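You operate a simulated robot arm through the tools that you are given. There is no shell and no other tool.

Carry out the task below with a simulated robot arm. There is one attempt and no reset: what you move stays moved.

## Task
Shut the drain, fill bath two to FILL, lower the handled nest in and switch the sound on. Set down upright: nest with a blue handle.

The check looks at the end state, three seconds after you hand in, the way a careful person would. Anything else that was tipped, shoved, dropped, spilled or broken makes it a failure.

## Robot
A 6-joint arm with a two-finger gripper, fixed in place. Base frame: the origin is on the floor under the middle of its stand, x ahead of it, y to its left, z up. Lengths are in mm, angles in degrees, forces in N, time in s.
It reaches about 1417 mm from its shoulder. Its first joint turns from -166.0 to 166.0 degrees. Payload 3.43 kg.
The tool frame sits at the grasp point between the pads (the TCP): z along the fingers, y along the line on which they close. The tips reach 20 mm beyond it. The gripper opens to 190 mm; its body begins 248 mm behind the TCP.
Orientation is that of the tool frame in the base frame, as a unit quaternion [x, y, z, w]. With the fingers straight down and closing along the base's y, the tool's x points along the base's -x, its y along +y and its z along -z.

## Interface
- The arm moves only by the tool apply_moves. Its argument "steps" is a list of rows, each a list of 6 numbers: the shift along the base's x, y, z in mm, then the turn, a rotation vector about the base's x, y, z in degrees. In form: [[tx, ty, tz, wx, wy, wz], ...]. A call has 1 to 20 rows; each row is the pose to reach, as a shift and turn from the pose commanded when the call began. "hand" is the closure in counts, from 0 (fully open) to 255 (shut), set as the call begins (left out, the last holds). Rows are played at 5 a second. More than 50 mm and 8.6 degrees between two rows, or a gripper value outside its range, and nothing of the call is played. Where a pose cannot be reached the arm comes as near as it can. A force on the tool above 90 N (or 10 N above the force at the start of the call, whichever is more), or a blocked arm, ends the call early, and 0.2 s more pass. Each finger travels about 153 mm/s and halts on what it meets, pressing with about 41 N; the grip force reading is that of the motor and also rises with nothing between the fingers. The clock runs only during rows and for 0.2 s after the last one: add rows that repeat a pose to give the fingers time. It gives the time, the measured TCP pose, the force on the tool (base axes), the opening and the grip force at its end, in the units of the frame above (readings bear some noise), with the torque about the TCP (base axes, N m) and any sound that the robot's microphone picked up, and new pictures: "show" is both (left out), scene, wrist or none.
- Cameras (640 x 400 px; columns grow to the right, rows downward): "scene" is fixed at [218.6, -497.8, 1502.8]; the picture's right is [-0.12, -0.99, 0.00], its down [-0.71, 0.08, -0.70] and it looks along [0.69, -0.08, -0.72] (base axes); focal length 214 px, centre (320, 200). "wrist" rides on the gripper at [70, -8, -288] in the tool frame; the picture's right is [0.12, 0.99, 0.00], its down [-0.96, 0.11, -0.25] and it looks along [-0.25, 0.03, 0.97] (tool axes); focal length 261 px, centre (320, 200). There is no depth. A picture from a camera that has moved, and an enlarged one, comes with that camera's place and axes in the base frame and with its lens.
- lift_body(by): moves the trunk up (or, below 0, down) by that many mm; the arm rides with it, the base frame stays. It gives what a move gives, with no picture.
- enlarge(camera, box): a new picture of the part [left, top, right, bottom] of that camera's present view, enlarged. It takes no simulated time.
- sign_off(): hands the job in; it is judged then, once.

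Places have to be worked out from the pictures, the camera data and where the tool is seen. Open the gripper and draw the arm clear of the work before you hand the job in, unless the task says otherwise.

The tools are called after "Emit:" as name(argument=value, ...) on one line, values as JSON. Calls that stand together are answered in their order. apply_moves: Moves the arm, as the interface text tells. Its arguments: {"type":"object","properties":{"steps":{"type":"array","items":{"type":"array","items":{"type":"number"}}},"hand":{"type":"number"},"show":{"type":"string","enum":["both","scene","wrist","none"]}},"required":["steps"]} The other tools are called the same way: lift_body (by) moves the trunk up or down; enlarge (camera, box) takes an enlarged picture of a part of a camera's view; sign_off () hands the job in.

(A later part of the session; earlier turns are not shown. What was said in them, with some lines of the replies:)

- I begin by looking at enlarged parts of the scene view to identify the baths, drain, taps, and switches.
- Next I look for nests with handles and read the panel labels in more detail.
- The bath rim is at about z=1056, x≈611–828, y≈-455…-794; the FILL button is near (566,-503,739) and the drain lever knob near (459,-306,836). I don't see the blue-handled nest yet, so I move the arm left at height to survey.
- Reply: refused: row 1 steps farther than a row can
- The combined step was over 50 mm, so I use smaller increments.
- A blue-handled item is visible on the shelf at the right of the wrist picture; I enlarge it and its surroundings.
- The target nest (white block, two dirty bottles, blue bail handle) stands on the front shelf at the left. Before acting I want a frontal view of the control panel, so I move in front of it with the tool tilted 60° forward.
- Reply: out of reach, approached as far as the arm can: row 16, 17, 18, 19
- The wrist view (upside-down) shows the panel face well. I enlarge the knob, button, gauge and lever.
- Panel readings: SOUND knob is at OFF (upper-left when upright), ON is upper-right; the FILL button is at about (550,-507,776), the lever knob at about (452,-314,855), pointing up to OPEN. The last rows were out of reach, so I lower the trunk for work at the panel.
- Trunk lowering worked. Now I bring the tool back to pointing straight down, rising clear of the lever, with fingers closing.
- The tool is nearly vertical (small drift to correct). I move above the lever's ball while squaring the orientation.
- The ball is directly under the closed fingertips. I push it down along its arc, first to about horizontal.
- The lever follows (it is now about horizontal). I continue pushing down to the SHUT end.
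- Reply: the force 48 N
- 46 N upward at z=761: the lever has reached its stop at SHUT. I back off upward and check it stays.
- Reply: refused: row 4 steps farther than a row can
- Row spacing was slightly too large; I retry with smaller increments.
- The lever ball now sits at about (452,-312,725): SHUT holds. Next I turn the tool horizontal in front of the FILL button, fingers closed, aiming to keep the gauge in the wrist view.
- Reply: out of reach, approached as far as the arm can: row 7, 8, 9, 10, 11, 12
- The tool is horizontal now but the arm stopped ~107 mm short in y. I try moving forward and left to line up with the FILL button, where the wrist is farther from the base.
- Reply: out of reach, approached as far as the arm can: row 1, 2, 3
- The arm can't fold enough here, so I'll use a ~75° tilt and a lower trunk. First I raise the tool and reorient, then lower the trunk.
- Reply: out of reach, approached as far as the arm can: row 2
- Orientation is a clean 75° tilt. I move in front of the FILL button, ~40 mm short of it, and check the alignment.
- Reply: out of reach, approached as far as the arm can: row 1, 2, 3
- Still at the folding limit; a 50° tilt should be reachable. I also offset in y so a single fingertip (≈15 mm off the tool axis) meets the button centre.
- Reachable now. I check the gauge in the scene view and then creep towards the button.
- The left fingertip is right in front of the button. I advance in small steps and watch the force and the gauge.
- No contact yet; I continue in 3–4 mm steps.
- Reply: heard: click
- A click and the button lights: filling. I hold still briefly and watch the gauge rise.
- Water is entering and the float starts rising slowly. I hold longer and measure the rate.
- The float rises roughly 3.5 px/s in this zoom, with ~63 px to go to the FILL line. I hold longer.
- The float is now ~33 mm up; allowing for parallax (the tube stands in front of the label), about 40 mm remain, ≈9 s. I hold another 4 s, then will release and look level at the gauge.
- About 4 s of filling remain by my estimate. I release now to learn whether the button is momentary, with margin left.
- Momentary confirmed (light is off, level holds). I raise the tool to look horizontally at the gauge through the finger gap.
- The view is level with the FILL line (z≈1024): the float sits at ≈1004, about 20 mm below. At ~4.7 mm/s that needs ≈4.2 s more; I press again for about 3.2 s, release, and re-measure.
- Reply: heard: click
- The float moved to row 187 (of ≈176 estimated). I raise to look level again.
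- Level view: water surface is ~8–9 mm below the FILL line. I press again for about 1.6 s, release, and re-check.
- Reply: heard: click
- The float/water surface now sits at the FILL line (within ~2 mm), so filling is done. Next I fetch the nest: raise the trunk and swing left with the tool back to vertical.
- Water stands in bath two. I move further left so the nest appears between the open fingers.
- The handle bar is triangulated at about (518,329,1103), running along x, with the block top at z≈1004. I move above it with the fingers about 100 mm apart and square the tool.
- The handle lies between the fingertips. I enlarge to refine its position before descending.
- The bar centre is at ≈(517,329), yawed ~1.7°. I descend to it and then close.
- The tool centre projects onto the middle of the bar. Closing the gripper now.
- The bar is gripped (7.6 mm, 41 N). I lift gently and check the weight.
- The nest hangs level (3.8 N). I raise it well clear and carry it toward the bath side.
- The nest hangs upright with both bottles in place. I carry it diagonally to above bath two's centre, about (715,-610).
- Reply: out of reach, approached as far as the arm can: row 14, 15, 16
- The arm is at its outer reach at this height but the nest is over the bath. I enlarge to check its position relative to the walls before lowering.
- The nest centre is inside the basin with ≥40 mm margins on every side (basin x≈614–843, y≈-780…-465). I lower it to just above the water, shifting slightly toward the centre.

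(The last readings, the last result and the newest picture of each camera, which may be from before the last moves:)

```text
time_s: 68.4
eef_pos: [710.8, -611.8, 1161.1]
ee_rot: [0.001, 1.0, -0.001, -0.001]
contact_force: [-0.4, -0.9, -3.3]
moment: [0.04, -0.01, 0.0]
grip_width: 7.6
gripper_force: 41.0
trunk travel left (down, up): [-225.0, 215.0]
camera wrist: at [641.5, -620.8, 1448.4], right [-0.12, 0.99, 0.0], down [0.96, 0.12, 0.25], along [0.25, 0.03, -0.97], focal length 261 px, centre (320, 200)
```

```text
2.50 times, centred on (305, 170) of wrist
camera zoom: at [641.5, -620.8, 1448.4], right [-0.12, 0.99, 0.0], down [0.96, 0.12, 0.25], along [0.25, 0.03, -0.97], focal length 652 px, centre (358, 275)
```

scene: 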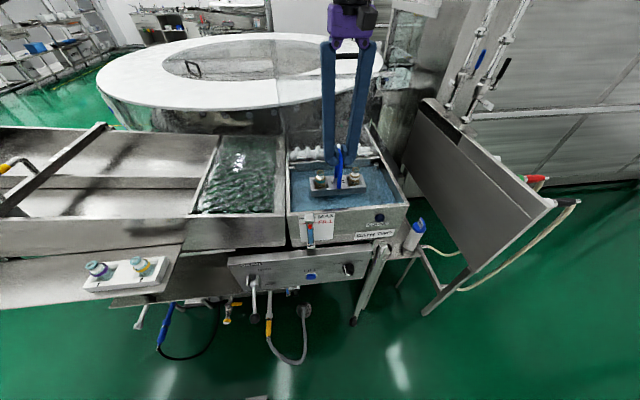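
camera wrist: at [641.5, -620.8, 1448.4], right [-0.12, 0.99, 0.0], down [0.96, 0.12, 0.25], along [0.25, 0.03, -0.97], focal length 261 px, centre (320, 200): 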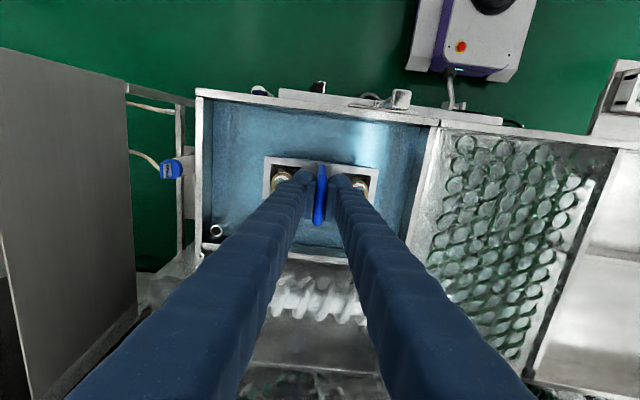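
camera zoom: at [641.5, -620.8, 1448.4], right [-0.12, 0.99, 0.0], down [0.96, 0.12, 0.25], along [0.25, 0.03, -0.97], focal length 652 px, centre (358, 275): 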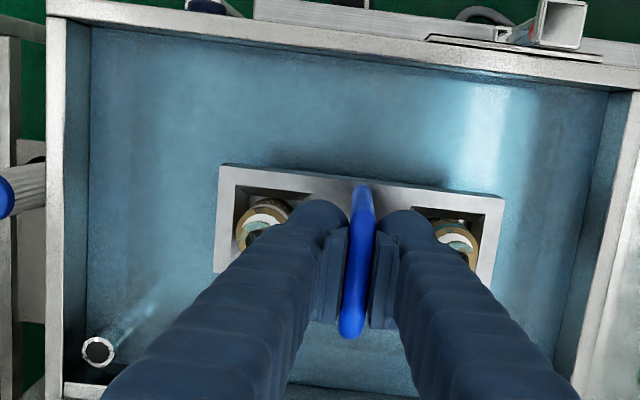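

Well centred. I lower slowly into the water, watching the force for bottom contact.

Emit:
apply_moves(steps=[[0, 0, -8, 0, 0, 0], [0, 0, -16, 0, 0, 0], [0, 0, -24, 0, 0, 0], [0, 0, -32, 0, 0, 0], [0, 0, -40, 0, 0, 0], [0, 0, -48, 0, 0, 0], [0, 0, -56, 0, 0, 0], [0, 0, -64, 0, 0, 0], [0, 0, -72, 0, 0, 0], [0, 0, -80, 0, 0, 0]], show="none")

Emit:
enlarge(camera="scene", box=[270, 110, 430, 230])

```text
time_s: 70.6
eef_pos: [713.2, -611.1, 1081.0]
ee_rot: [0.0, 1.0, 0.0, -0.001]
contact_force: [-0.4, 0.2, -3.0]
moment: [-0.02, 0.05, 0.0]
grip_width: 7.4
gripper_force: 41.1
trunk travel left (down, up): [-225.0, 215.0]
```

```text
3.33 times, centred on (350, 170) of scene
camera zoom: at [218.6, -497.8, 1502.8], right [-0.12, -0.99, 0.0], down [-0.71, 0.08, -0.7], along [0.69, -0.08, -0.72], focal length 715 px, centre (220, 300)
```

zoom: 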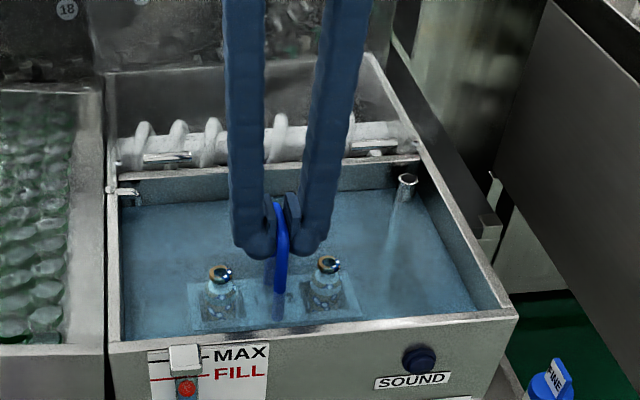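

Not touching yet. I continue in small steps.

Emit:
apply_moves(steps=[[0, 0, -3, 0, 0, 0], [0, 0, -6, 0, 0, 0], [0, 0, -9, 0, 0, 0], [0, 0, -12, 0, 0, 0]], show="none")

```text
time_s: 71.6
eef_pos: [711.9, -611.4, 1069.6]
ee_rot: [0.0, 1.0, 0.0, 0.0]
contact_force: [-0.2, 0.5, -2.2]
moment: [-0.03, 0.04, -0.02]
grip_width: 7.6
gripper_force: 41.2
trunk travel left (down, up): [-225.0, 215.0]
```

Still hanging (z≈1070). A few more millimetres.

Emit:
apply_moves(steps=[[0, 0, -2.5, 0, 0, 0], [0, 0, -5, 0, 0, 0], [0, 0, -7.5, 0, 0, 0]], show="none")

```text
time_s: 72.4
eef_pos: [712.1, -612.0, 1065.7]
ee_rot: [0.0, 1.0, -0.002, 0.002]
contact_force: [2.6, -2.1, 25.7]
moment: [0.08, 0.6, 0.0]
grip_width: 7.6
gripper_force: 41.3
trunk travel left (down, up): [-225.0, 215.0]
```

Bottom contact (25.7 N) at z≈1066. I relieve the pressure slightly.

Emit:
apply_moves(steps=[[0, 0, 2, 0, 0, 0], [0, 0, 3, 0, 0, 0], [0, 0, 3, 0, 0, 0]], show="none")

```text
time_s: 73.2
eef_pos: [711.9, -612.3, 1067.0]
ee_rot: [0.0, 1.0, -0.001, 0.001]
contact_force: [6.8, -6.7, 21.5]
moment: [0.03, -0.62, -0.04]
grip_width: 7.3
gripper_force: 41.4
trunk travel left (down, up): [-225.0, 215.0]
```

Still some load; I raise by another couple of millimetres.

Emit:
apply_moves(steps=[[0, 0, 1, 0, 0, 0], [0, 0, 2, 0, 0, 0], [0, 0, 2, 0, 0, 0]], show="none")

Emit:
enlarge(camera="scene", box=[270, 110, 430, 230])

Emit:
enlarge(camera="wrist", box=[205, 90, 405, 250])

```text
time_s: 74.0
eef_pos: [711.0, -610.1, 1066.4]
ee_rot: [0.0, 1.0, 0.001, -0.001]
contact_force: [2.6, -1.9, 5.4]
moment: [0.07, -0.56, -0.13]
grip_width: 7.5
gripper_force: 41.2
trunk travel left (down, up): [-225.0, 215.0]
```

```text
3.33 times, centred on (350, 170) of scene
camera zoom: at [218.6, -497.8, 1502.8], right [-0.12, -0.99, 0.0], down [-0.71, 0.08, -0.7], along [0.69, -0.08, -0.72], focal length 715 px, centre (220, 300)
```

zoom: 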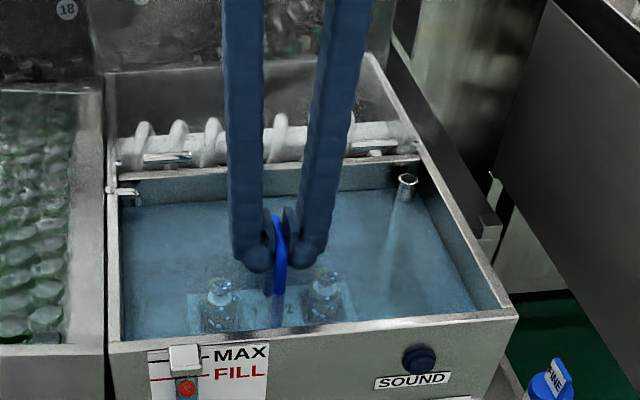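

```text
2.50 times, centred on (305, 170) of wrist
camera zoom: at [641.7, -620.3, 1353.5], right [-0.12, 0.99, 0.0], down [0.96, 0.12, 0.25], along [0.24, 0.03, -0.97], focal length 652 px, centre (358, 275)
```

zoom: 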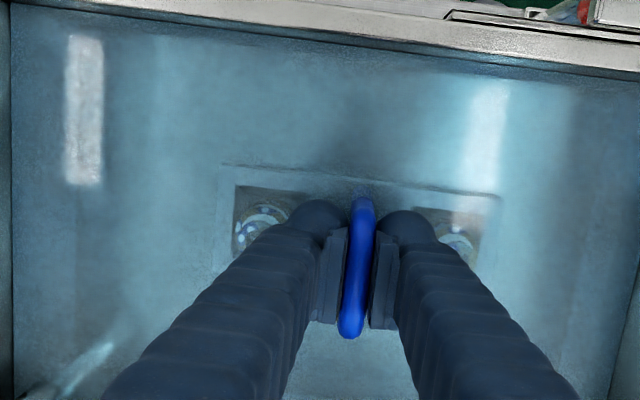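

The nest rests on the floor with only light load. I open the fingers modestly to release the handle.

Emit:
apply_moves(steps=[[0, 0, 0, 0, 0, 0], [0, 0, 0, 0, 0, 0], [0, 0, 0, 0, 0, 0]], hand=180)

Emit:
enlarge(camera="wrist", box=[205, 90, 405, 250])

Emit:
enlarge(camera="scene", box=[270, 110, 430, 230])

```text
time_s: 74.8
eef_pos: [711.2, -612.0, 1066.7]
ee_rot: [0.0, 1.0, -0.001, 0.001]
contact_force: [0.6, -0.5, 0.0]
moment: [0.02, 0.01, -0.01]
grip_width: 55.9
gripper_force: 0.0
trunk travel left (down, up): [-225.0, 215.0]
camera wrist: at [641.9, -620.6, 1354.2], right [-0.12, 0.99, 0.0], down [0.96, 0.12, 0.25], along [0.25, 0.03, -0.97], focal length 261 px, centre (320, 200)
```

scene: 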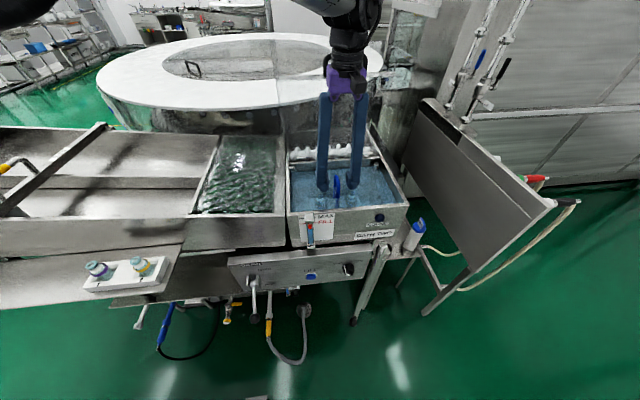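
wrist: 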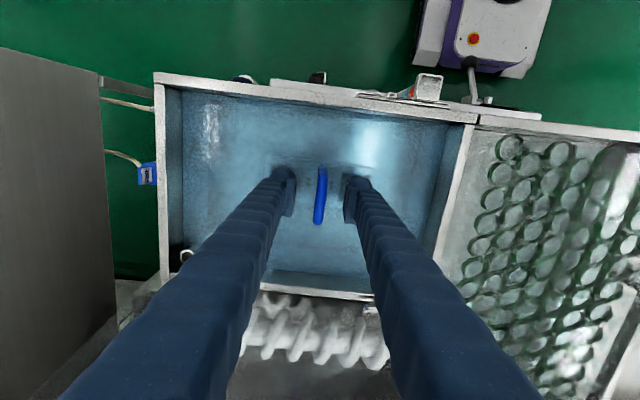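

```text
2.50 times, centred on (305, 170) of wrist
camera zoom: at [641.9, -620.6, 1354.2], right [-0.12, 0.99, 0.0], down [0.96, 0.12, 0.25], along [0.25, 0.03, -0.97], focal length 652 px, centre (358, 275)
```

zoom: 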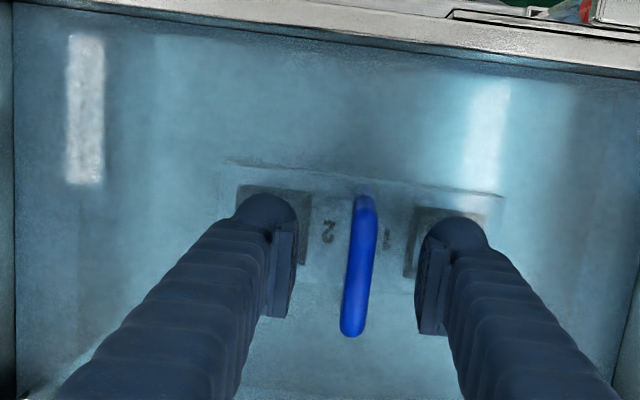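

```text
3.33 times, centred on (350, 170) of scene
camera zoom: at [218.6, -497.8, 1502.8], right [-0.12, -0.99, 0.0], down [-0.71, 0.08, -0.7], along [0.69, -0.08, -0.72], focal length 715 px, centre (220, 300)
```

zoom: 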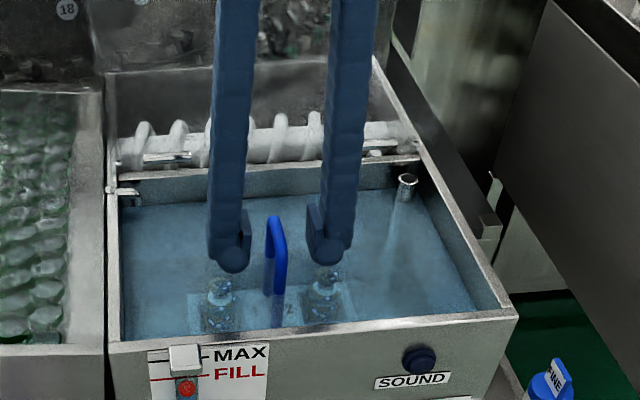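

The nest stands upright, handle free. I withdraw straight up and then back toward the robot.

Emit:
apply_moves(steps=[[0, 0, 10, 0, 0, 0], [0, 0, 30, 0, 0, 0], [0, 0, 60, 0, 0, 0], [0, 0, 100, 0, 0, 0], [0, 0, 145, 0, 0, 0], [0, 0, 190, 0, 0, 0], [-45, 0, 195, 0, 0, 0], [-90, 0, 195, 0, 0, 0], [-135, 0, 195, 0, 0, 0], [-180, 0, 195, 0, 0, 0], [-225, -10, 195, 0, 0, 0], [-262, -22, 195, 0, 0, 0]])

Emit:
enlarge(camera="scene", box=[270, 110, 430, 230])

```text
time_s: 77.4
eef_pos: [448.9, -633.1, 1261.9]
ee_rot: [-0.001, 1.0, -0.001, 0.001]
contact_force: [-1.1, -1.1, 0.0]
moment: [0.05, -0.09, -0.03]
grip_width: 55.9
gripper_force: 0.1
out of reach, approached as far as the arm can: row 6
trunk travel left (down, up): [-225.0, 215.0]
camera wrist: at [378.2, -642.4, 1549.5], right [-0.12, 0.99, 0.0], down [0.96, 0.12, 0.25], along [0.25, 0.03, -0.97], focal length 261 px, centre (320, 200)
```

scene: 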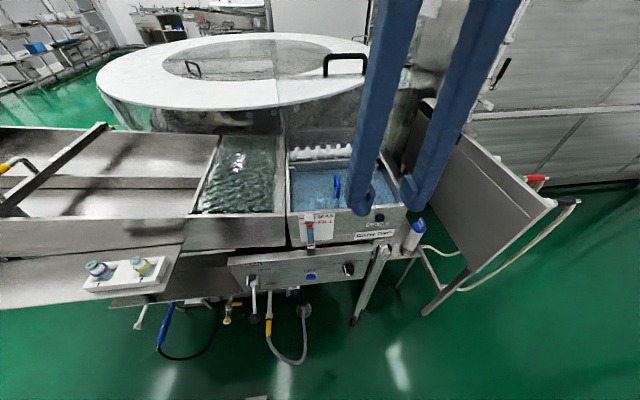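
wrist: 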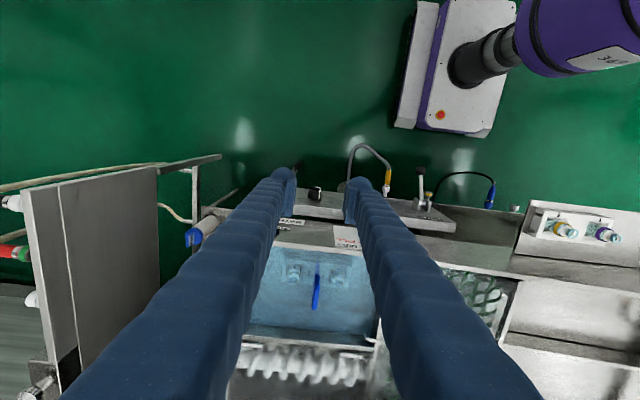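

```text
3.33 times, centred on (350, 170) of scene
camera zoom: at [218.6, -497.8, 1502.8], right [-0.12, -0.99, 0.0], down [-0.71, 0.08, -0.7], along [0.69, -0.08, -0.72], focal length 715 px, centre (220, 300)
```

zoom: 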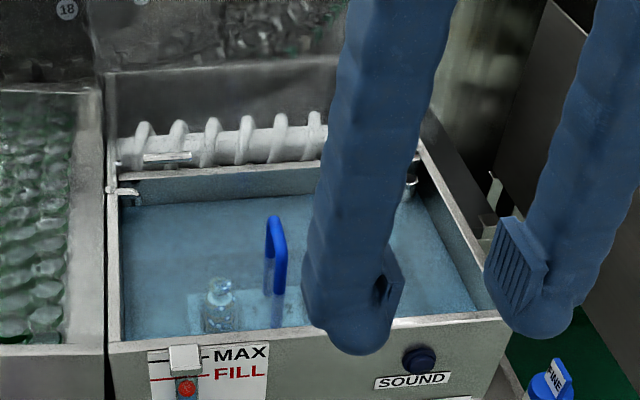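

The nest stays upright in the bath. I lower the trunk for the SOUND knob.

Emit:
lift_body(by=-222)

```text
time_s: 79.8
eef_pos: [450.0, -633.1, 1040.6]
ee_rot: [0.0, 1.0, -0.001, 0.0]
contact_force: [-0.7, -0.2, -0.2]
moment: [-0.02, 0.01, -0.04]
grip_width: 55.9
gripper_force: 0.0
trunk travel left (down, up): [-3.0, 437.0]
```

Now I rotate the tool to horizontal in front of the SOUND knob.

Emit:
apply_moves(steps=[[0, 0, -15, 0, -7.5, 0], [0, 0, -30, 0, -15, 0], [0, 0, -45, 0, -22.5, 0], [0, 0, -60, 0, -30, 0], [0, 0, -75, 0, -37.5, 0], [0, 0, -90, 0, -45, 0], [0, 0, -105, 0, -52.5, 0], [0, 0, -120, 0, -60, 0], [0, 0, -140, 0, -67.5, 0], [0, 0, -160, 0, -75, 0], [5, 0, -180, 0, -82.5, 0], [10, 0, -205, 0, -90, 0]])

```text
time_s: 82.3
eef_pos: [458.3, -632.6, 836.6]
ee_rot: [-0.001, 0.706, -0.003, 0.708]
contact_force: [0.0, 0.7, 1.4]
moment: [-0.05, 0.22, -0.21]
grip_width: 55.9
gripper_force: 0.0
trunk travel left (down, up): [-3.0, 437.0]
camera wrist: at [171.8, -641.0, 765.3], right [0.0, 0.99, -0.12], down [-0.25, 0.12, 0.96], along [0.97, 0.03, 0.25], focal length 261 px, centre (320, 200)
```

scene: 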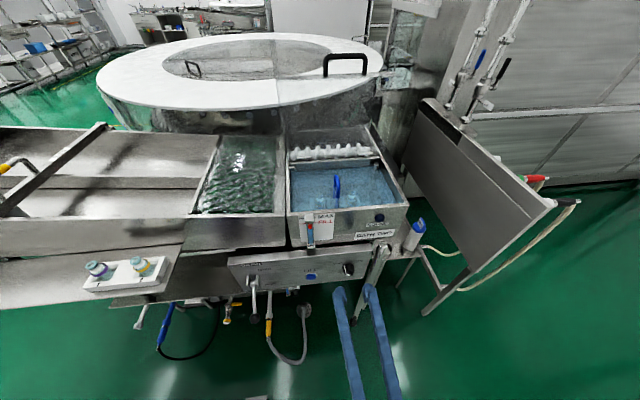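
wrist: 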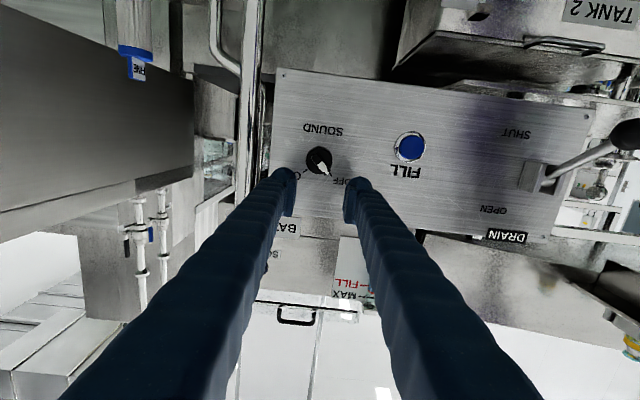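

The tool is horizontal with the knob just beyond the fingers. I enlarge to see the knob's shape and position.

Emit:
enlarge(camera="wrist", box=[270, 110, 370, 210])

Emit:
enlarge(camera="scene", box=[320, 240, 384, 300])

```text
4.00 times, centred on (320, 160) of wrist
camera zoom: at [171.8, -641.0, 765.3], right [0.0, 0.99, -0.12], down [-0.25, 0.12, 0.96], along [0.97, 0.03, 0.25], focal length 1043 px, centre (320, 360)
```

zoom: 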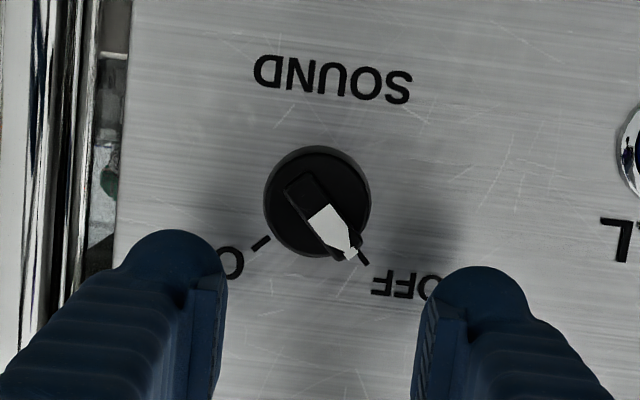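

```text
6.67 times, centred on (352, 270) of scene
camera zoom: at [218.6, -497.8, 1502.8], right [-0.12, -0.99, 0.0], down [-0.71, 0.08, -0.7], along [0.69, -0.08, -0.72], focal length 1430 px, centre (107, -267)
```

zoom: 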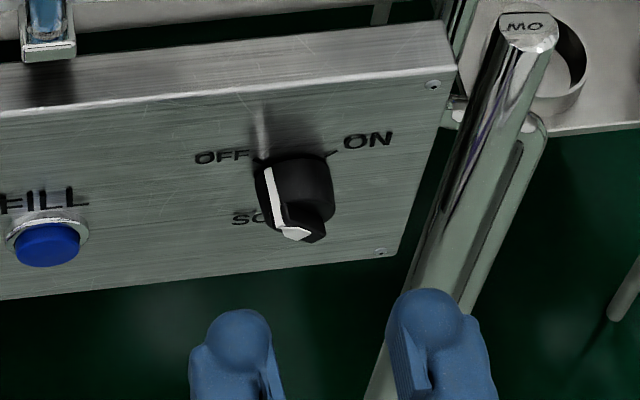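

The knob axis is at about (y=-637.4, z=803.4), its ridge pointing to OFF (upper-left), front face at x≈524, panel at x≈555. I roll the gripper −45° so the jaws straddle the ridge and line up on the axis, staying ~20 mm short.

Emit:
apply_moves(steps=[[4, -0.8, -5.5, -7.5, 0, 0], [8, -1.6, -11, -15, 0, 0], [12, -2.4, -16.5, -22.5, 0, 0], [16, -3.2, -22, -30, 0, 0], [20, -4, -27.5, -37.5, 0, 0], [24, -4.8, -33.2, -45, 0, 0], [24, -4.8, -33.2, -45, 0, 0]])

Emit:
enlarge(camera="wrist", box=[260, 130, 380, 230])

Emit:
enlarge(camera="scene", box=[310, 235, 390, 315])

```text
time_s: 84.0
eef_pos: [504.9, -859.4, 853.6]
ee_rot: [-0.28, 0.659, -0.198, 0.669]
contact_force: [0.8, -0.5, -0.4]
moment: [0.03, -0.06, -0.02]
grip_width: 56.1
gripper_force: 0.1
out of reach, approached as far as the arm can: row 1, 2, 3, 4, 5, 6, 7
trunk travel left (down, up): [-3.0, 437.0]
camera wrist: at [223.7, -944.0, 811.9], right [-0.1, 0.68, -0.72], down [-0.31, 0.67, 0.68], along [0.95, 0.29, 0.15], focal length 261 px, centre (320, 200)
```

scene: 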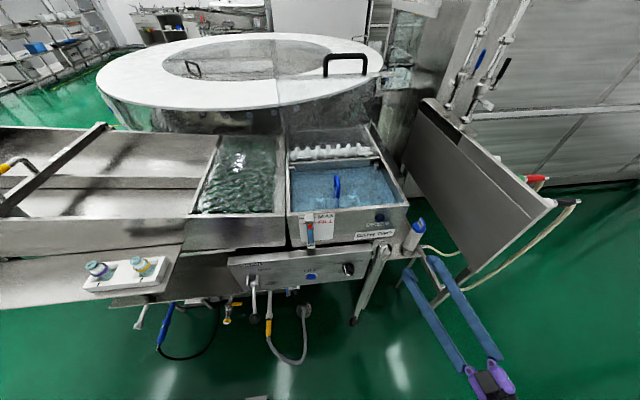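
wrist: 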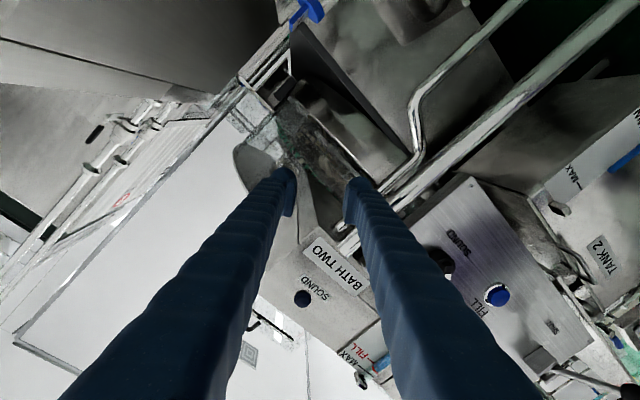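

```text
4.00 times, centred on (320, 180) of wrist
camera zoom: at [223.7, -944.0, 811.9], right [-0.1, 0.68, -0.72], down [-0.31, 0.67, 0.68], along [0.95, 0.29, 0.15], focal length 1043 px, centre (320, 280)
```

zoom: 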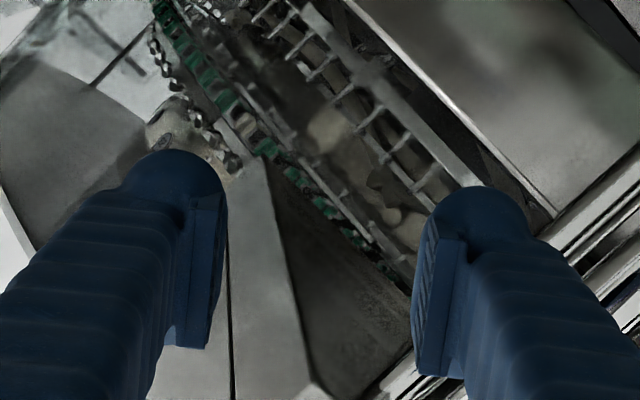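

```text
5.00 times, centred on (350, 275) of scene
camera zoom: at [218.6, -497.8, 1502.8], right [-0.12, -0.99, 0.0], down [-0.71, 0.08, -0.7], along [0.69, -0.08, -0.72], focal length 1072 px, centre (170, -175)
```

zoom: 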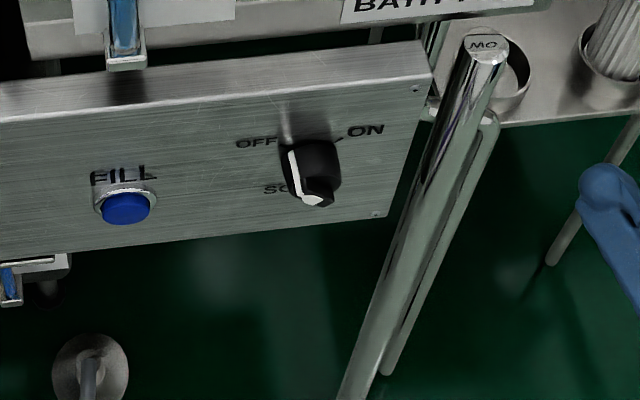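

The arm cannot hold that rolled pose there and drifted aside (no contact, nothing touched). I'll instead push the knob's ridge with a closed fingertip in the 50°-tilt pose that worked for the button; first I return to that orientation in a clear spot.

Emit:
apply_moves(steps=[[-12, 30, 2, 4.4, 4.9, -2.5], [-24, 62, 4, 8.9, 9.8, -5.1], [-36, 96, 6, 13.3, 14.7, -7.6], [-46, 130, 8, 17.7, 19.5, -10.1], [-56, 164, 10, 22.2, 24.4, -12.7], [-64, 198, 10, 26.6, 29.3, -15.2], [-70, 230, 10, 31.1, 34.2, -17.8], [-75, 259, 10, 35.5, 39.1, -20.3]], hand=255)

```text
time_s: 85.8
eef_pos: [429.5, -599.2, 864.5]
ee_rot: [0.001, 0.907, 0.001, 0.422]
contact_force: [-0.1, -0.8, -0.5]
moment: [0.09, -0.06, 0.05]
grip_width: 0.1
gripper_force: 33.8
trunk travel left (down, up): [-3.0, 437.0]
camera wrist: at [165.3, -608.4, 996.5], right [-0.07, 0.99, -0.09], down [0.43, 0.11, 0.9], along [0.9, 0.03, -0.44], focal length 261 px, centre (320, 200)
```

scene: 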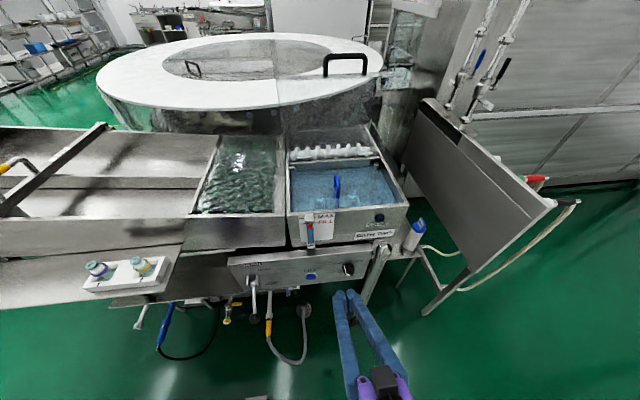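
wrist: 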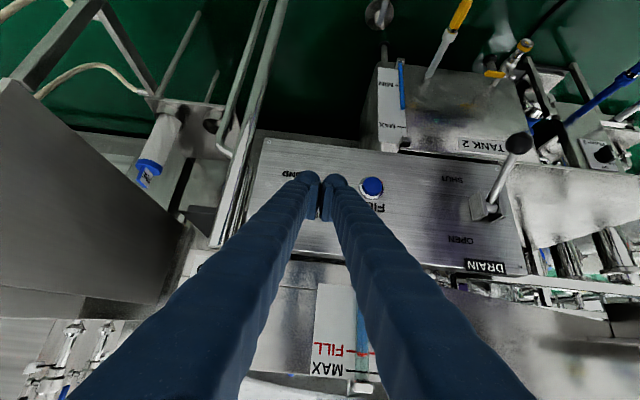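

Orientation is clean again. I bring the closed fingertips to the left of the SOUND knob, level with its axis, and check from the scene view.

Emit:
apply_moves(steps=[[15, 8, -25, 0, 0, 0], [35, 16, -50, 0, 0, 0], [55, 16, -59.5, 0, 0, 0], [70, 16, -59.5, 0, 0, 0]], show="none")

Emit:
enlarge(camera="scene", box=[310, 240, 374, 300])

Emit:
enlarge(camera="wrist", box=[220, 110, 400, 230])

```text
time_s: 86.8
eef_pos: [500.9, -583.8, 805.2]
ee_rot: [0.001, 0.906, -0.001, 0.423]
contact_force: [-0.8, -1.0, 0.3]
moment: [0.02, -0.01, 0.03]
grip_width: 0.3
gripper_force: 34.4
trunk travel left (down, up): [-3.0, 437.0]
```

```text
6.67 times, centred on (342, 270) of scene
camera zoom: at [218.6, -497.8, 1502.8], right [-0.12, -0.99, 0.0], down [-0.71, 0.08, -0.7], along [0.69, -0.08, -0.72], focal length 1430 px, centre (173, -267)
```

zoom: 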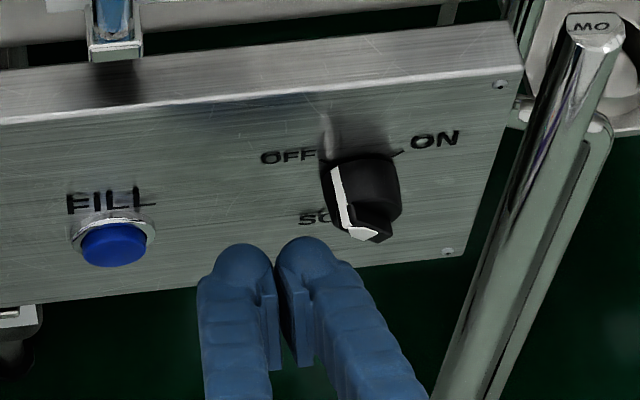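

```text
3.33 times, centred on (310, 170) of wrist
camera zoom: at [235.4, -592.9, 936.5], right [-0.07, 0.99, -0.09], down [0.43, 0.12, 0.9], along [0.9, 0.03, -0.43], focal length 869 px, centre (353, 300)
```

zoom: 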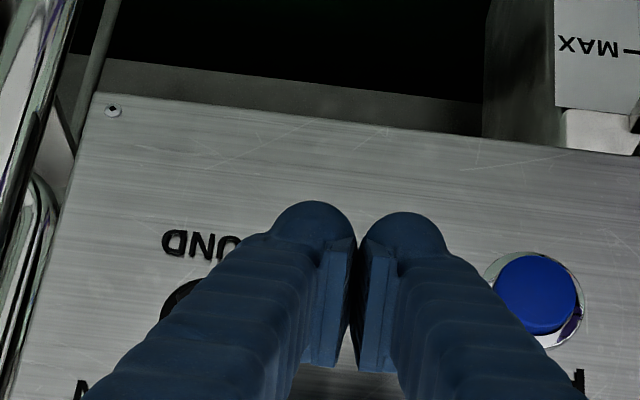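

The fingertips are left of the knob at the right height. I go in slightly deeper and sweep an arc around the knob's axis (left → top) to push the pointer end clockwise; first part now.

Emit:
apply_moves(steps=[[5, 0, -3, 0, 0, 0], [9.5, 0, -6, 0, 0, 0], [9.5, -8, -6, 0, 0, 0], [9.5, -14, -6, 0, 0, 0], [9.5, -14.7, 2.6, 0, 0, 0]], show="none")

Emit:
enlarge(camera="scene", box=[310, 240, 374, 300])

```text
time_s: 88.0
eef_pos: [508.7, -598.8, 808.7]
ee_rot: [0.001, 0.906, -0.001, 0.423]
contact_force: [-2.1, 1.9, -0.3]
moment: [0.04, -0.03, 0.02]
grip_width: 0.0
gripper_force: 34.4
trunk travel left (down, up): [-3.0, 437.0]
```

```text
6.67 times, centred on (342, 270) of scene
camera zoom: at [218.6, -497.8, 1502.8], right [-0.12, -0.99, 0.0], down [-0.71, 0.08, -0.7], along [0.69, -0.08, -0.72], focal length 1430 px, centre (173, -267)
```

zoom: 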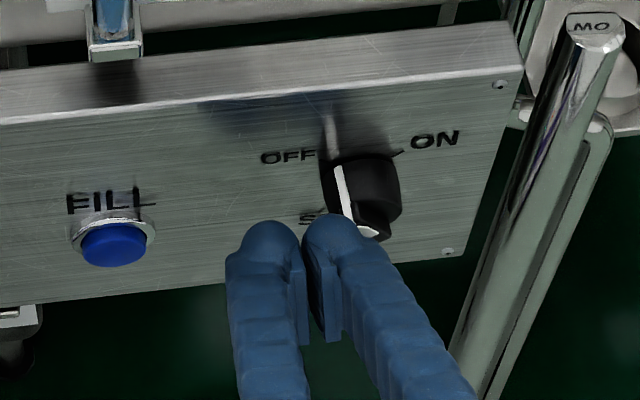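

Light contact on the ridge (~2–3 N) and the pointer begins to move. I continue the arc.

Emit:
apply_moves(steps=[[0, -1.7, 4.4, 0, 0, 0], [0, -3.5, 8.8, 0, 0, 0], [0, -6, 11.8, 0, 0, 0], [0, -8.5, 14.5, 0, 0, 0]], show="none")

Emit:
enlarge(camera="scene", box=[310, 240, 374, 300])

```text
time_s: 89.0
eef_pos: [509.4, -607.8, 822.5]
ee_rot: [0.001, 0.907, -0.002, 0.422]
contact_force: [-1.0, 2.7, -0.3]
moment: [0.03, -0.08, -0.02]
grip_width: 0.2
gripper_force: 33.9
trunk travel left (down, up): [-3.0, 437.0]
```

```text
6.67 times, centred on (342, 270) of scene
camera zoom: at [218.6, -497.8, 1502.8], right [-0.12, -0.99, 0.0], down [-0.71, 0.08, -0.7], along [0.69, -0.08, -0.72], focal length 1430 px, centre (173, -267)
```

zoom: 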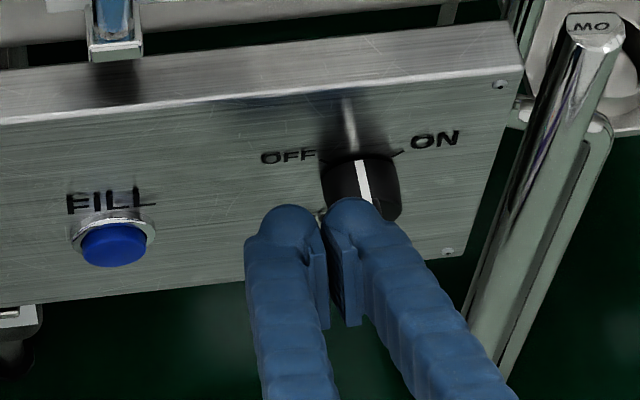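

The knob is now half way (pointer straight up). I continue over the top toward ON.

Emit:
apply_moves(steps=[[0, -2.6, 2, 0, 0, 0], [0, -5.2, 3.7, 0, 0, 0], [0, -10, 5.4, 0, 0, 0], [0, -13, 6, 0, 0, 0]], show="none")

Emit:
enlarge(camera="scene", box=[310, 240, 374, 300])

```text
time_s: 90.0
eef_pos: [510.5, -621.8, 830.3]
ee_rot: [0.001, 0.906, -0.001, 0.424]
contact_force: [-6.2, 4.8, 5.6]
moment: [0.05, -0.15, -0.07]
grip_width: 0.0
gripper_force: 34.1
trunk travel left (down, up): [-3.0, 437.0]
```

```text
6.67 times, centred on (342, 270) of scene
camera zoom: at [218.6, -497.8, 1502.8], right [-0.12, -0.99, 0.0], down [-0.71, 0.08, -0.7], along [0.69, -0.08, -0.72], focal length 1430 px, centre (173, -267)
```

zoom: 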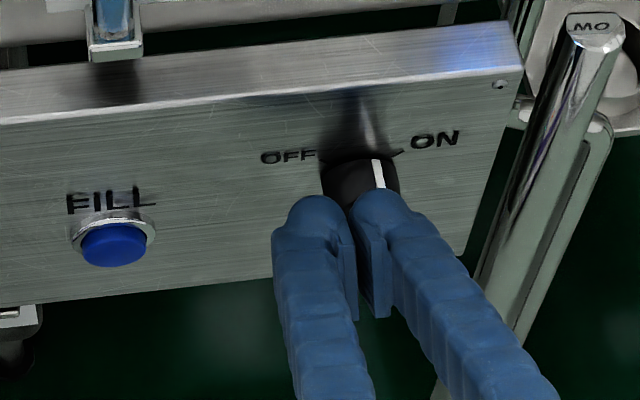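

A blue glow appears on the panel top, suggesting the SOUND lamp is lit. I check the lamp and pointer.

Emit:
enlarge(camera="scene", box=[290, 195, 420, 295])

Emit:
enlarge(camera="wrist", box=[180, 110, 400, 270])

```text
4.00 times, centred on (355, 245) of scene
camera zoom: at [218.6, -497.8, 1502.8], right [-0.12, -0.99, 0.0], down [-0.71, 0.08, -0.7], along [0.69, -0.08, -0.72], focal length 858 px, centre (180, 20)
```

zoom: 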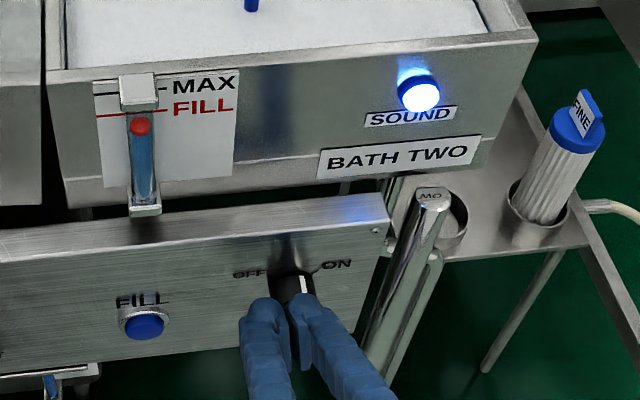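

```text
2.50 times, centred on (290, 190) of wrist
camera zoom: at [244.5, -629.6, 960.4], right [-0.07, 0.99, -0.09], down [0.43, 0.12, 0.9], along [0.9, 0.03, -0.43], focal length 652 px, centre (395, 225)
```

zoom: 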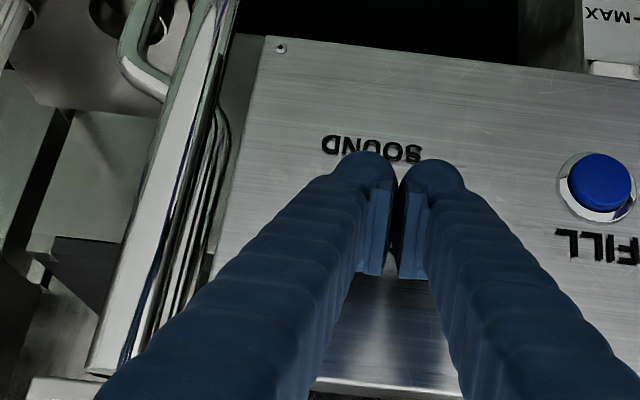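

The SOUND lamp is lit and the bath surface is agitated. I push a couple of millimetres more to make sure the knob sits fully at ON.

Emit:
apply_moves(steps=[[0, -2, 0, 0, 0, 0], [0, -4, -0.5, 0, 0, 0]], show="none")

Emit:
enlarge(camera="scene", box=[310, 240, 374, 300])

```text
time_s: 90.5
eef_pos: [509.1, -623.0, 829.9]
ee_rot: [0.0, 0.906, -0.001, 0.424]
contact_force: [-7.4, 5.5, 9.0]
moment: [-0.02, -0.17, -0.09]
grip_width: 0.2
gripper_force: 34.7
trunk travel left (down, up): [-3.0, 437.0]
```

```text
6.67 times, centred on (342, 270) of scene
camera zoom: at [218.6, -497.8, 1502.8], right [-0.12, -0.99, 0.0], down [-0.71, 0.08, -0.7], along [0.69, -0.08, -0.72], focal length 1430 px, centre (173, -267)
```

zoom: 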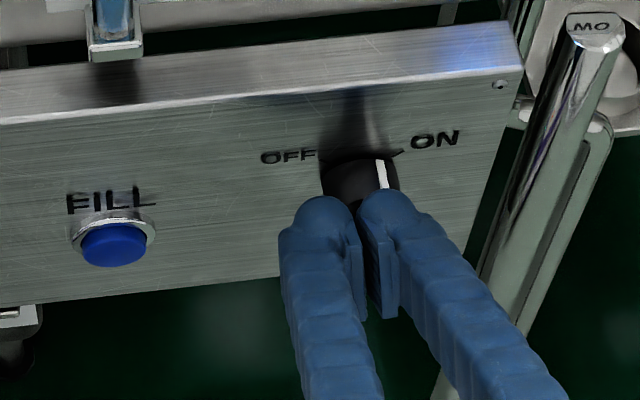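

The pointer is near ON; I press a bit further down-right to seat it.

Emit:
apply_moves(steps=[[0, -2, -1, 0, 0, 0], [0, -4, -2, 0, 0, 0], [0, -5, -3, 0, 0, 0]], show="none")

Emit:
enlarge(camera="scene", box=[310, 240, 374, 300])

```text
time_s: 91.3
eef_pos: [507.6, -630.2, 827.3]
ee_rot: [0.0, 0.906, -0.001, 0.424]
contact_force: [-20.0, 9.0, 21.9]
moment: [0.04, -0.49, -0.36]
grip_width: 0.0
gripper_force: 35.4
trunk travel left (down, up): [-3.0, 437.0]
```

```text
6.67 times, centred on (342, 270) of scene
camera zoom: at [218.6, -497.8, 1502.8], right [-0.12, -0.99, 0.0], down [-0.71, 0.08, -0.7], along [0.69, -0.08, -0.72], focal length 1430 px, centre (173, -267)
```

zoom: 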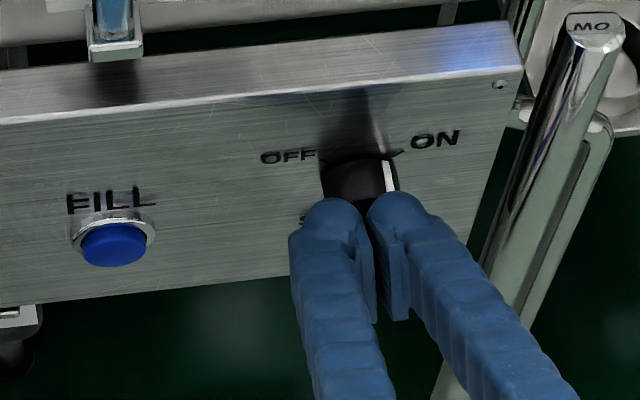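

Force is rising (~30 N), so the knob is at or very near its stop. I retract and look at where it stays.

Emit:
apply_moves(steps=[[-5, 3, 3, 0, 0, 0], [-20, 6, 8, 0, 0, 0], [-50, 10, 20, 0, 0, 0], [-80, 10, 50, 0, 0, 0]], show="none")

Emit:
enlarge(camera="scene", box=[310, 240, 374, 300])

Emit:
enlarge(camera="scene", box=[270, 120, 430, 240])

Emit:
enlarge(camera="wrist", box=[220, 110, 420, 400])

```text
time_s: 92.3
eef_pos: [430.7, -619.4, 876.4]
ee_rot: [0.0, 0.906, 0.0, 0.423]
contact_force: [0.2, -0.3, 0.1]
moment: [0.09, -0.05, 0.09]
grip_width: 0.0
gripper_force: 34.5
trunk travel left (down, up): [-3.0, 437.0]
```

```text
6.67 times, centred on (342, 270) of scene
camera zoom: at [218.6, -497.8, 1502.8], right [-0.12, -0.99, 0.0], down [-0.71, 0.08, -0.7], along [0.69, -0.08, -0.72], focal length 1430 px, centre (173, -267)
```

zoom: 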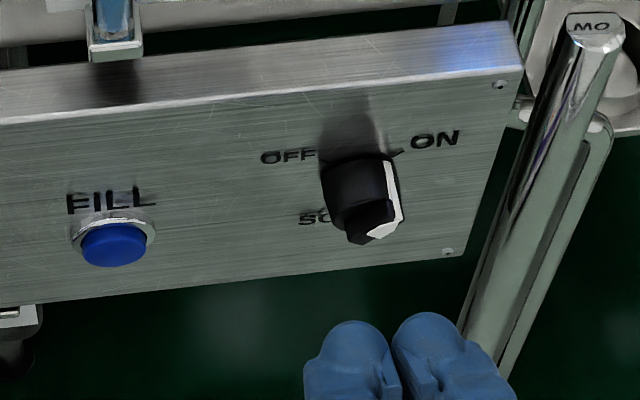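

```text
3.33 times, centred on (350, 180) of scene
camera zoom: at [218.6, -497.8, 1502.8], right [-0.12, -0.99, 0.0], down [-0.71, 0.08, -0.7], along [0.69, -0.08, -0.72], focal length 715 px, centre (220, 267)
```

zoom: 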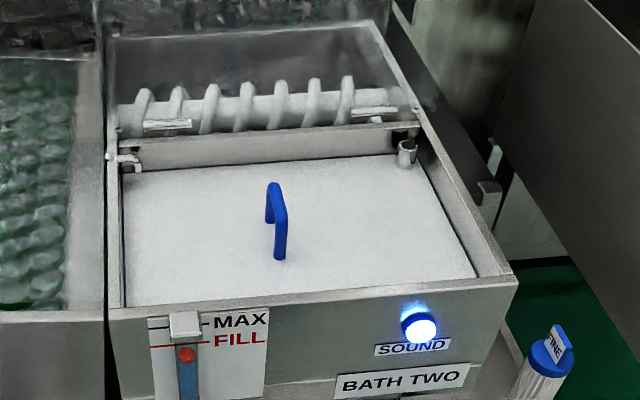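

```text
1.38 times, centred on (320, 255) of wrist
camera zoom: at [164.9, -628.4, 1005.7], right [-0.08, 0.99, -0.09], down [0.43, 0.12, 0.9], along [0.9, 0.03, -0.43], focal length 360 px, centre (320, 124)
```

zoom: 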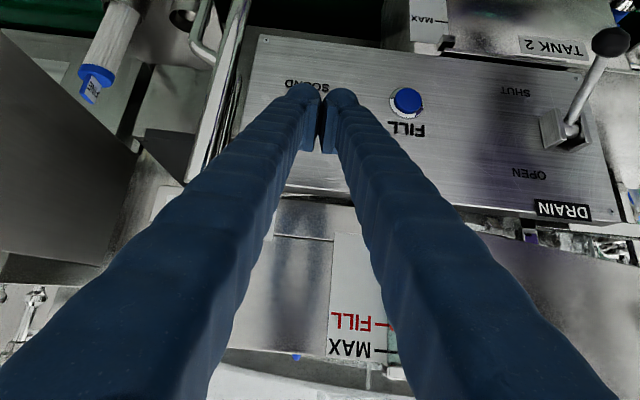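

The knob sits at ON, lamp lit, nest handle upright in the agitated bath. I double-check the float level and the lever in the scene view.

Emit:
enlarge(camera="scene", box=[290, 205, 338, 255])

Emit:
enlarge(camera="scene", box=[220, 245, 320, 325])

```text
8.00 times, centred on (314, 230) of scene
camera zoom: at [218.6, -497.8, 1502.8], right [-0.12, -0.99, 0.0], down [-0.71, 0.08, -0.7], along [0.69, -0.08, -0.72], focal length 1716 px, centre (368, -40)
```

zoom: 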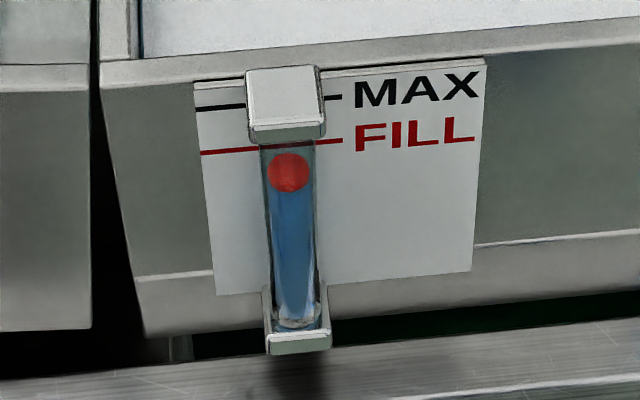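

```text
5.00 times, centred on (270, 285) of scene
camera zoom: at [218.6, -497.8, 1502.8], right [-0.12, -0.99, 0.0], down [-0.71, 0.08, -0.7], along [0.69, -0.08, -0.72], focal length 1072 px, centre (570, -225)
```

zoom: 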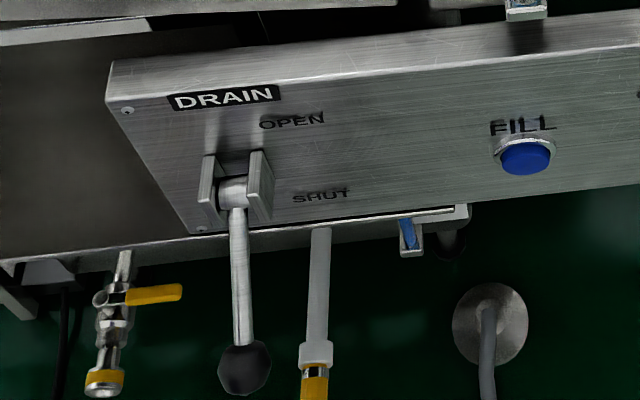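

Level unchanged at FILL, drain lever down at SHUT. I now open the gripper and draw the arm back and up, clear of the work.

Emit:
apply_moves(steps=[[-10, 5, 40, 0, 6, 0], [-20, 10, 80, 0, 12, 0], [-30, 15, 120, 0, 18, 0], [-40, 20, 160, 0, 24, 0], [-50, 25, 200, 0, 30, 0], [-60, 30, 240, 0, 36, 0], [-60, 35, 280, 0, 43, 0], [-60, 40, 320, 0, 50, 0]], hand=0)

```text
time_s: 94.2
eef_pos: [369.3, -579.5, 1195.3]
ee_rot: [0.002, 1.0, -0.001, -0.003]
contact_force: [-0.2, -0.1, -0.4]
moment: [0.06, 0.07, -0.01]
grip_width: 189.8
gripper_force: 0.1
trunk travel left (down, up): [-3.0, 437.0]
camera wrist: at [300.4, -588.2, 1482.9], right [-0.12, 0.99, 0.0], down [0.96, 0.11, 0.24], along [0.24, 0.03, -0.97], focal length 261 px, centre (320, 200)
```

scene: 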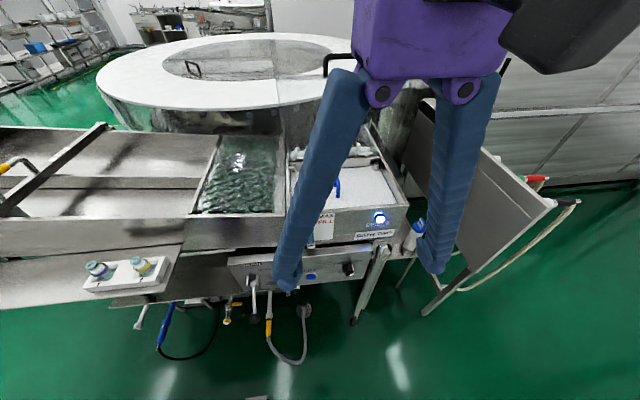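
wrist: 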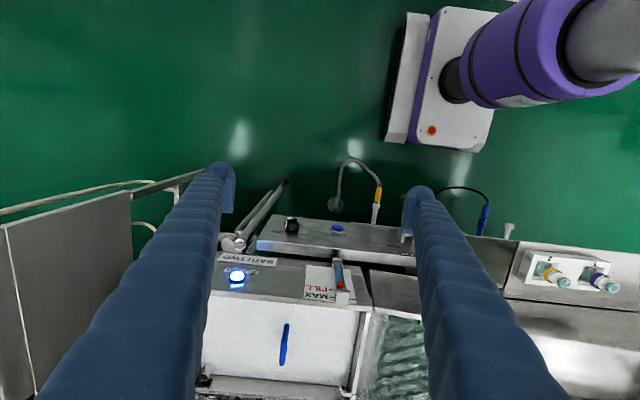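

The arm is clear, gripper open. A last close look at bath, knob and level before handing in.

Emit:
enlarge(camera="wrist", box=[200, 200, 400, 390])

```text
2.11 times, centred on (300, 295) of wrist
camera zoom: at [300.4, -588.2, 1482.9], right [-0.12, 0.99, 0.0], down [0.96, 0.11, 0.24], along [0.24, 0.03, -0.97], focal length 549 px, centre (362, 0)
```

zoom: 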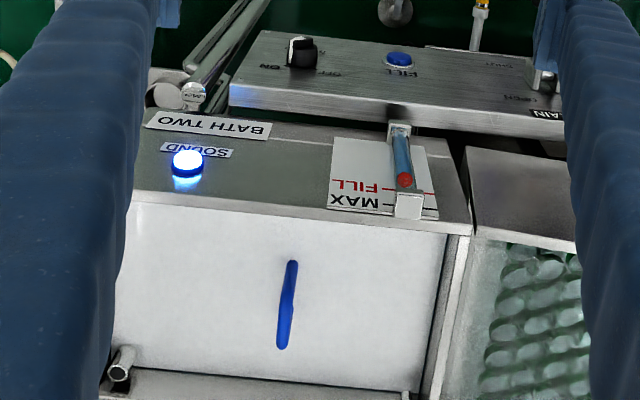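

The drain is shut and the float sits at FILL. The blue-handled nest stands upright in bath two, the SOUND knob is at ON with its lamp lit, and the arm is clear with the gripper open, so I hand in the job.

Emit:
sign_off()

```text
The job is handed in.
```

The job is handed in, and every part of the task was in place on my last look before sign-off.

- **Drain:** the lever is pushed down to its SHUT stop, and the water level did not drop afterwards.
- **Fill:** bath two is at the FILL line. The last level reading put the water about 2 mm below it, and lowering the nest did not change that.
- **Nest:** the blue-handled nest, with both bottles still in it, stands upright on the bath floor near the middle.
- **Sound:** the SOUND knob is at ON, its lamp is lit and the water is agitated.
- **Arm:** the gripper is open, and the arm is drawn back and up, clear of the work.

**Unplanned move:** while lining up on the SOUND knob, the arm could not hold the pose I asked for and drifted about 230 mm sideways. No contact force showed, and nothing looked disturbed in the pictures. I then turned the knob by pushing it with a closed fingertip instead.
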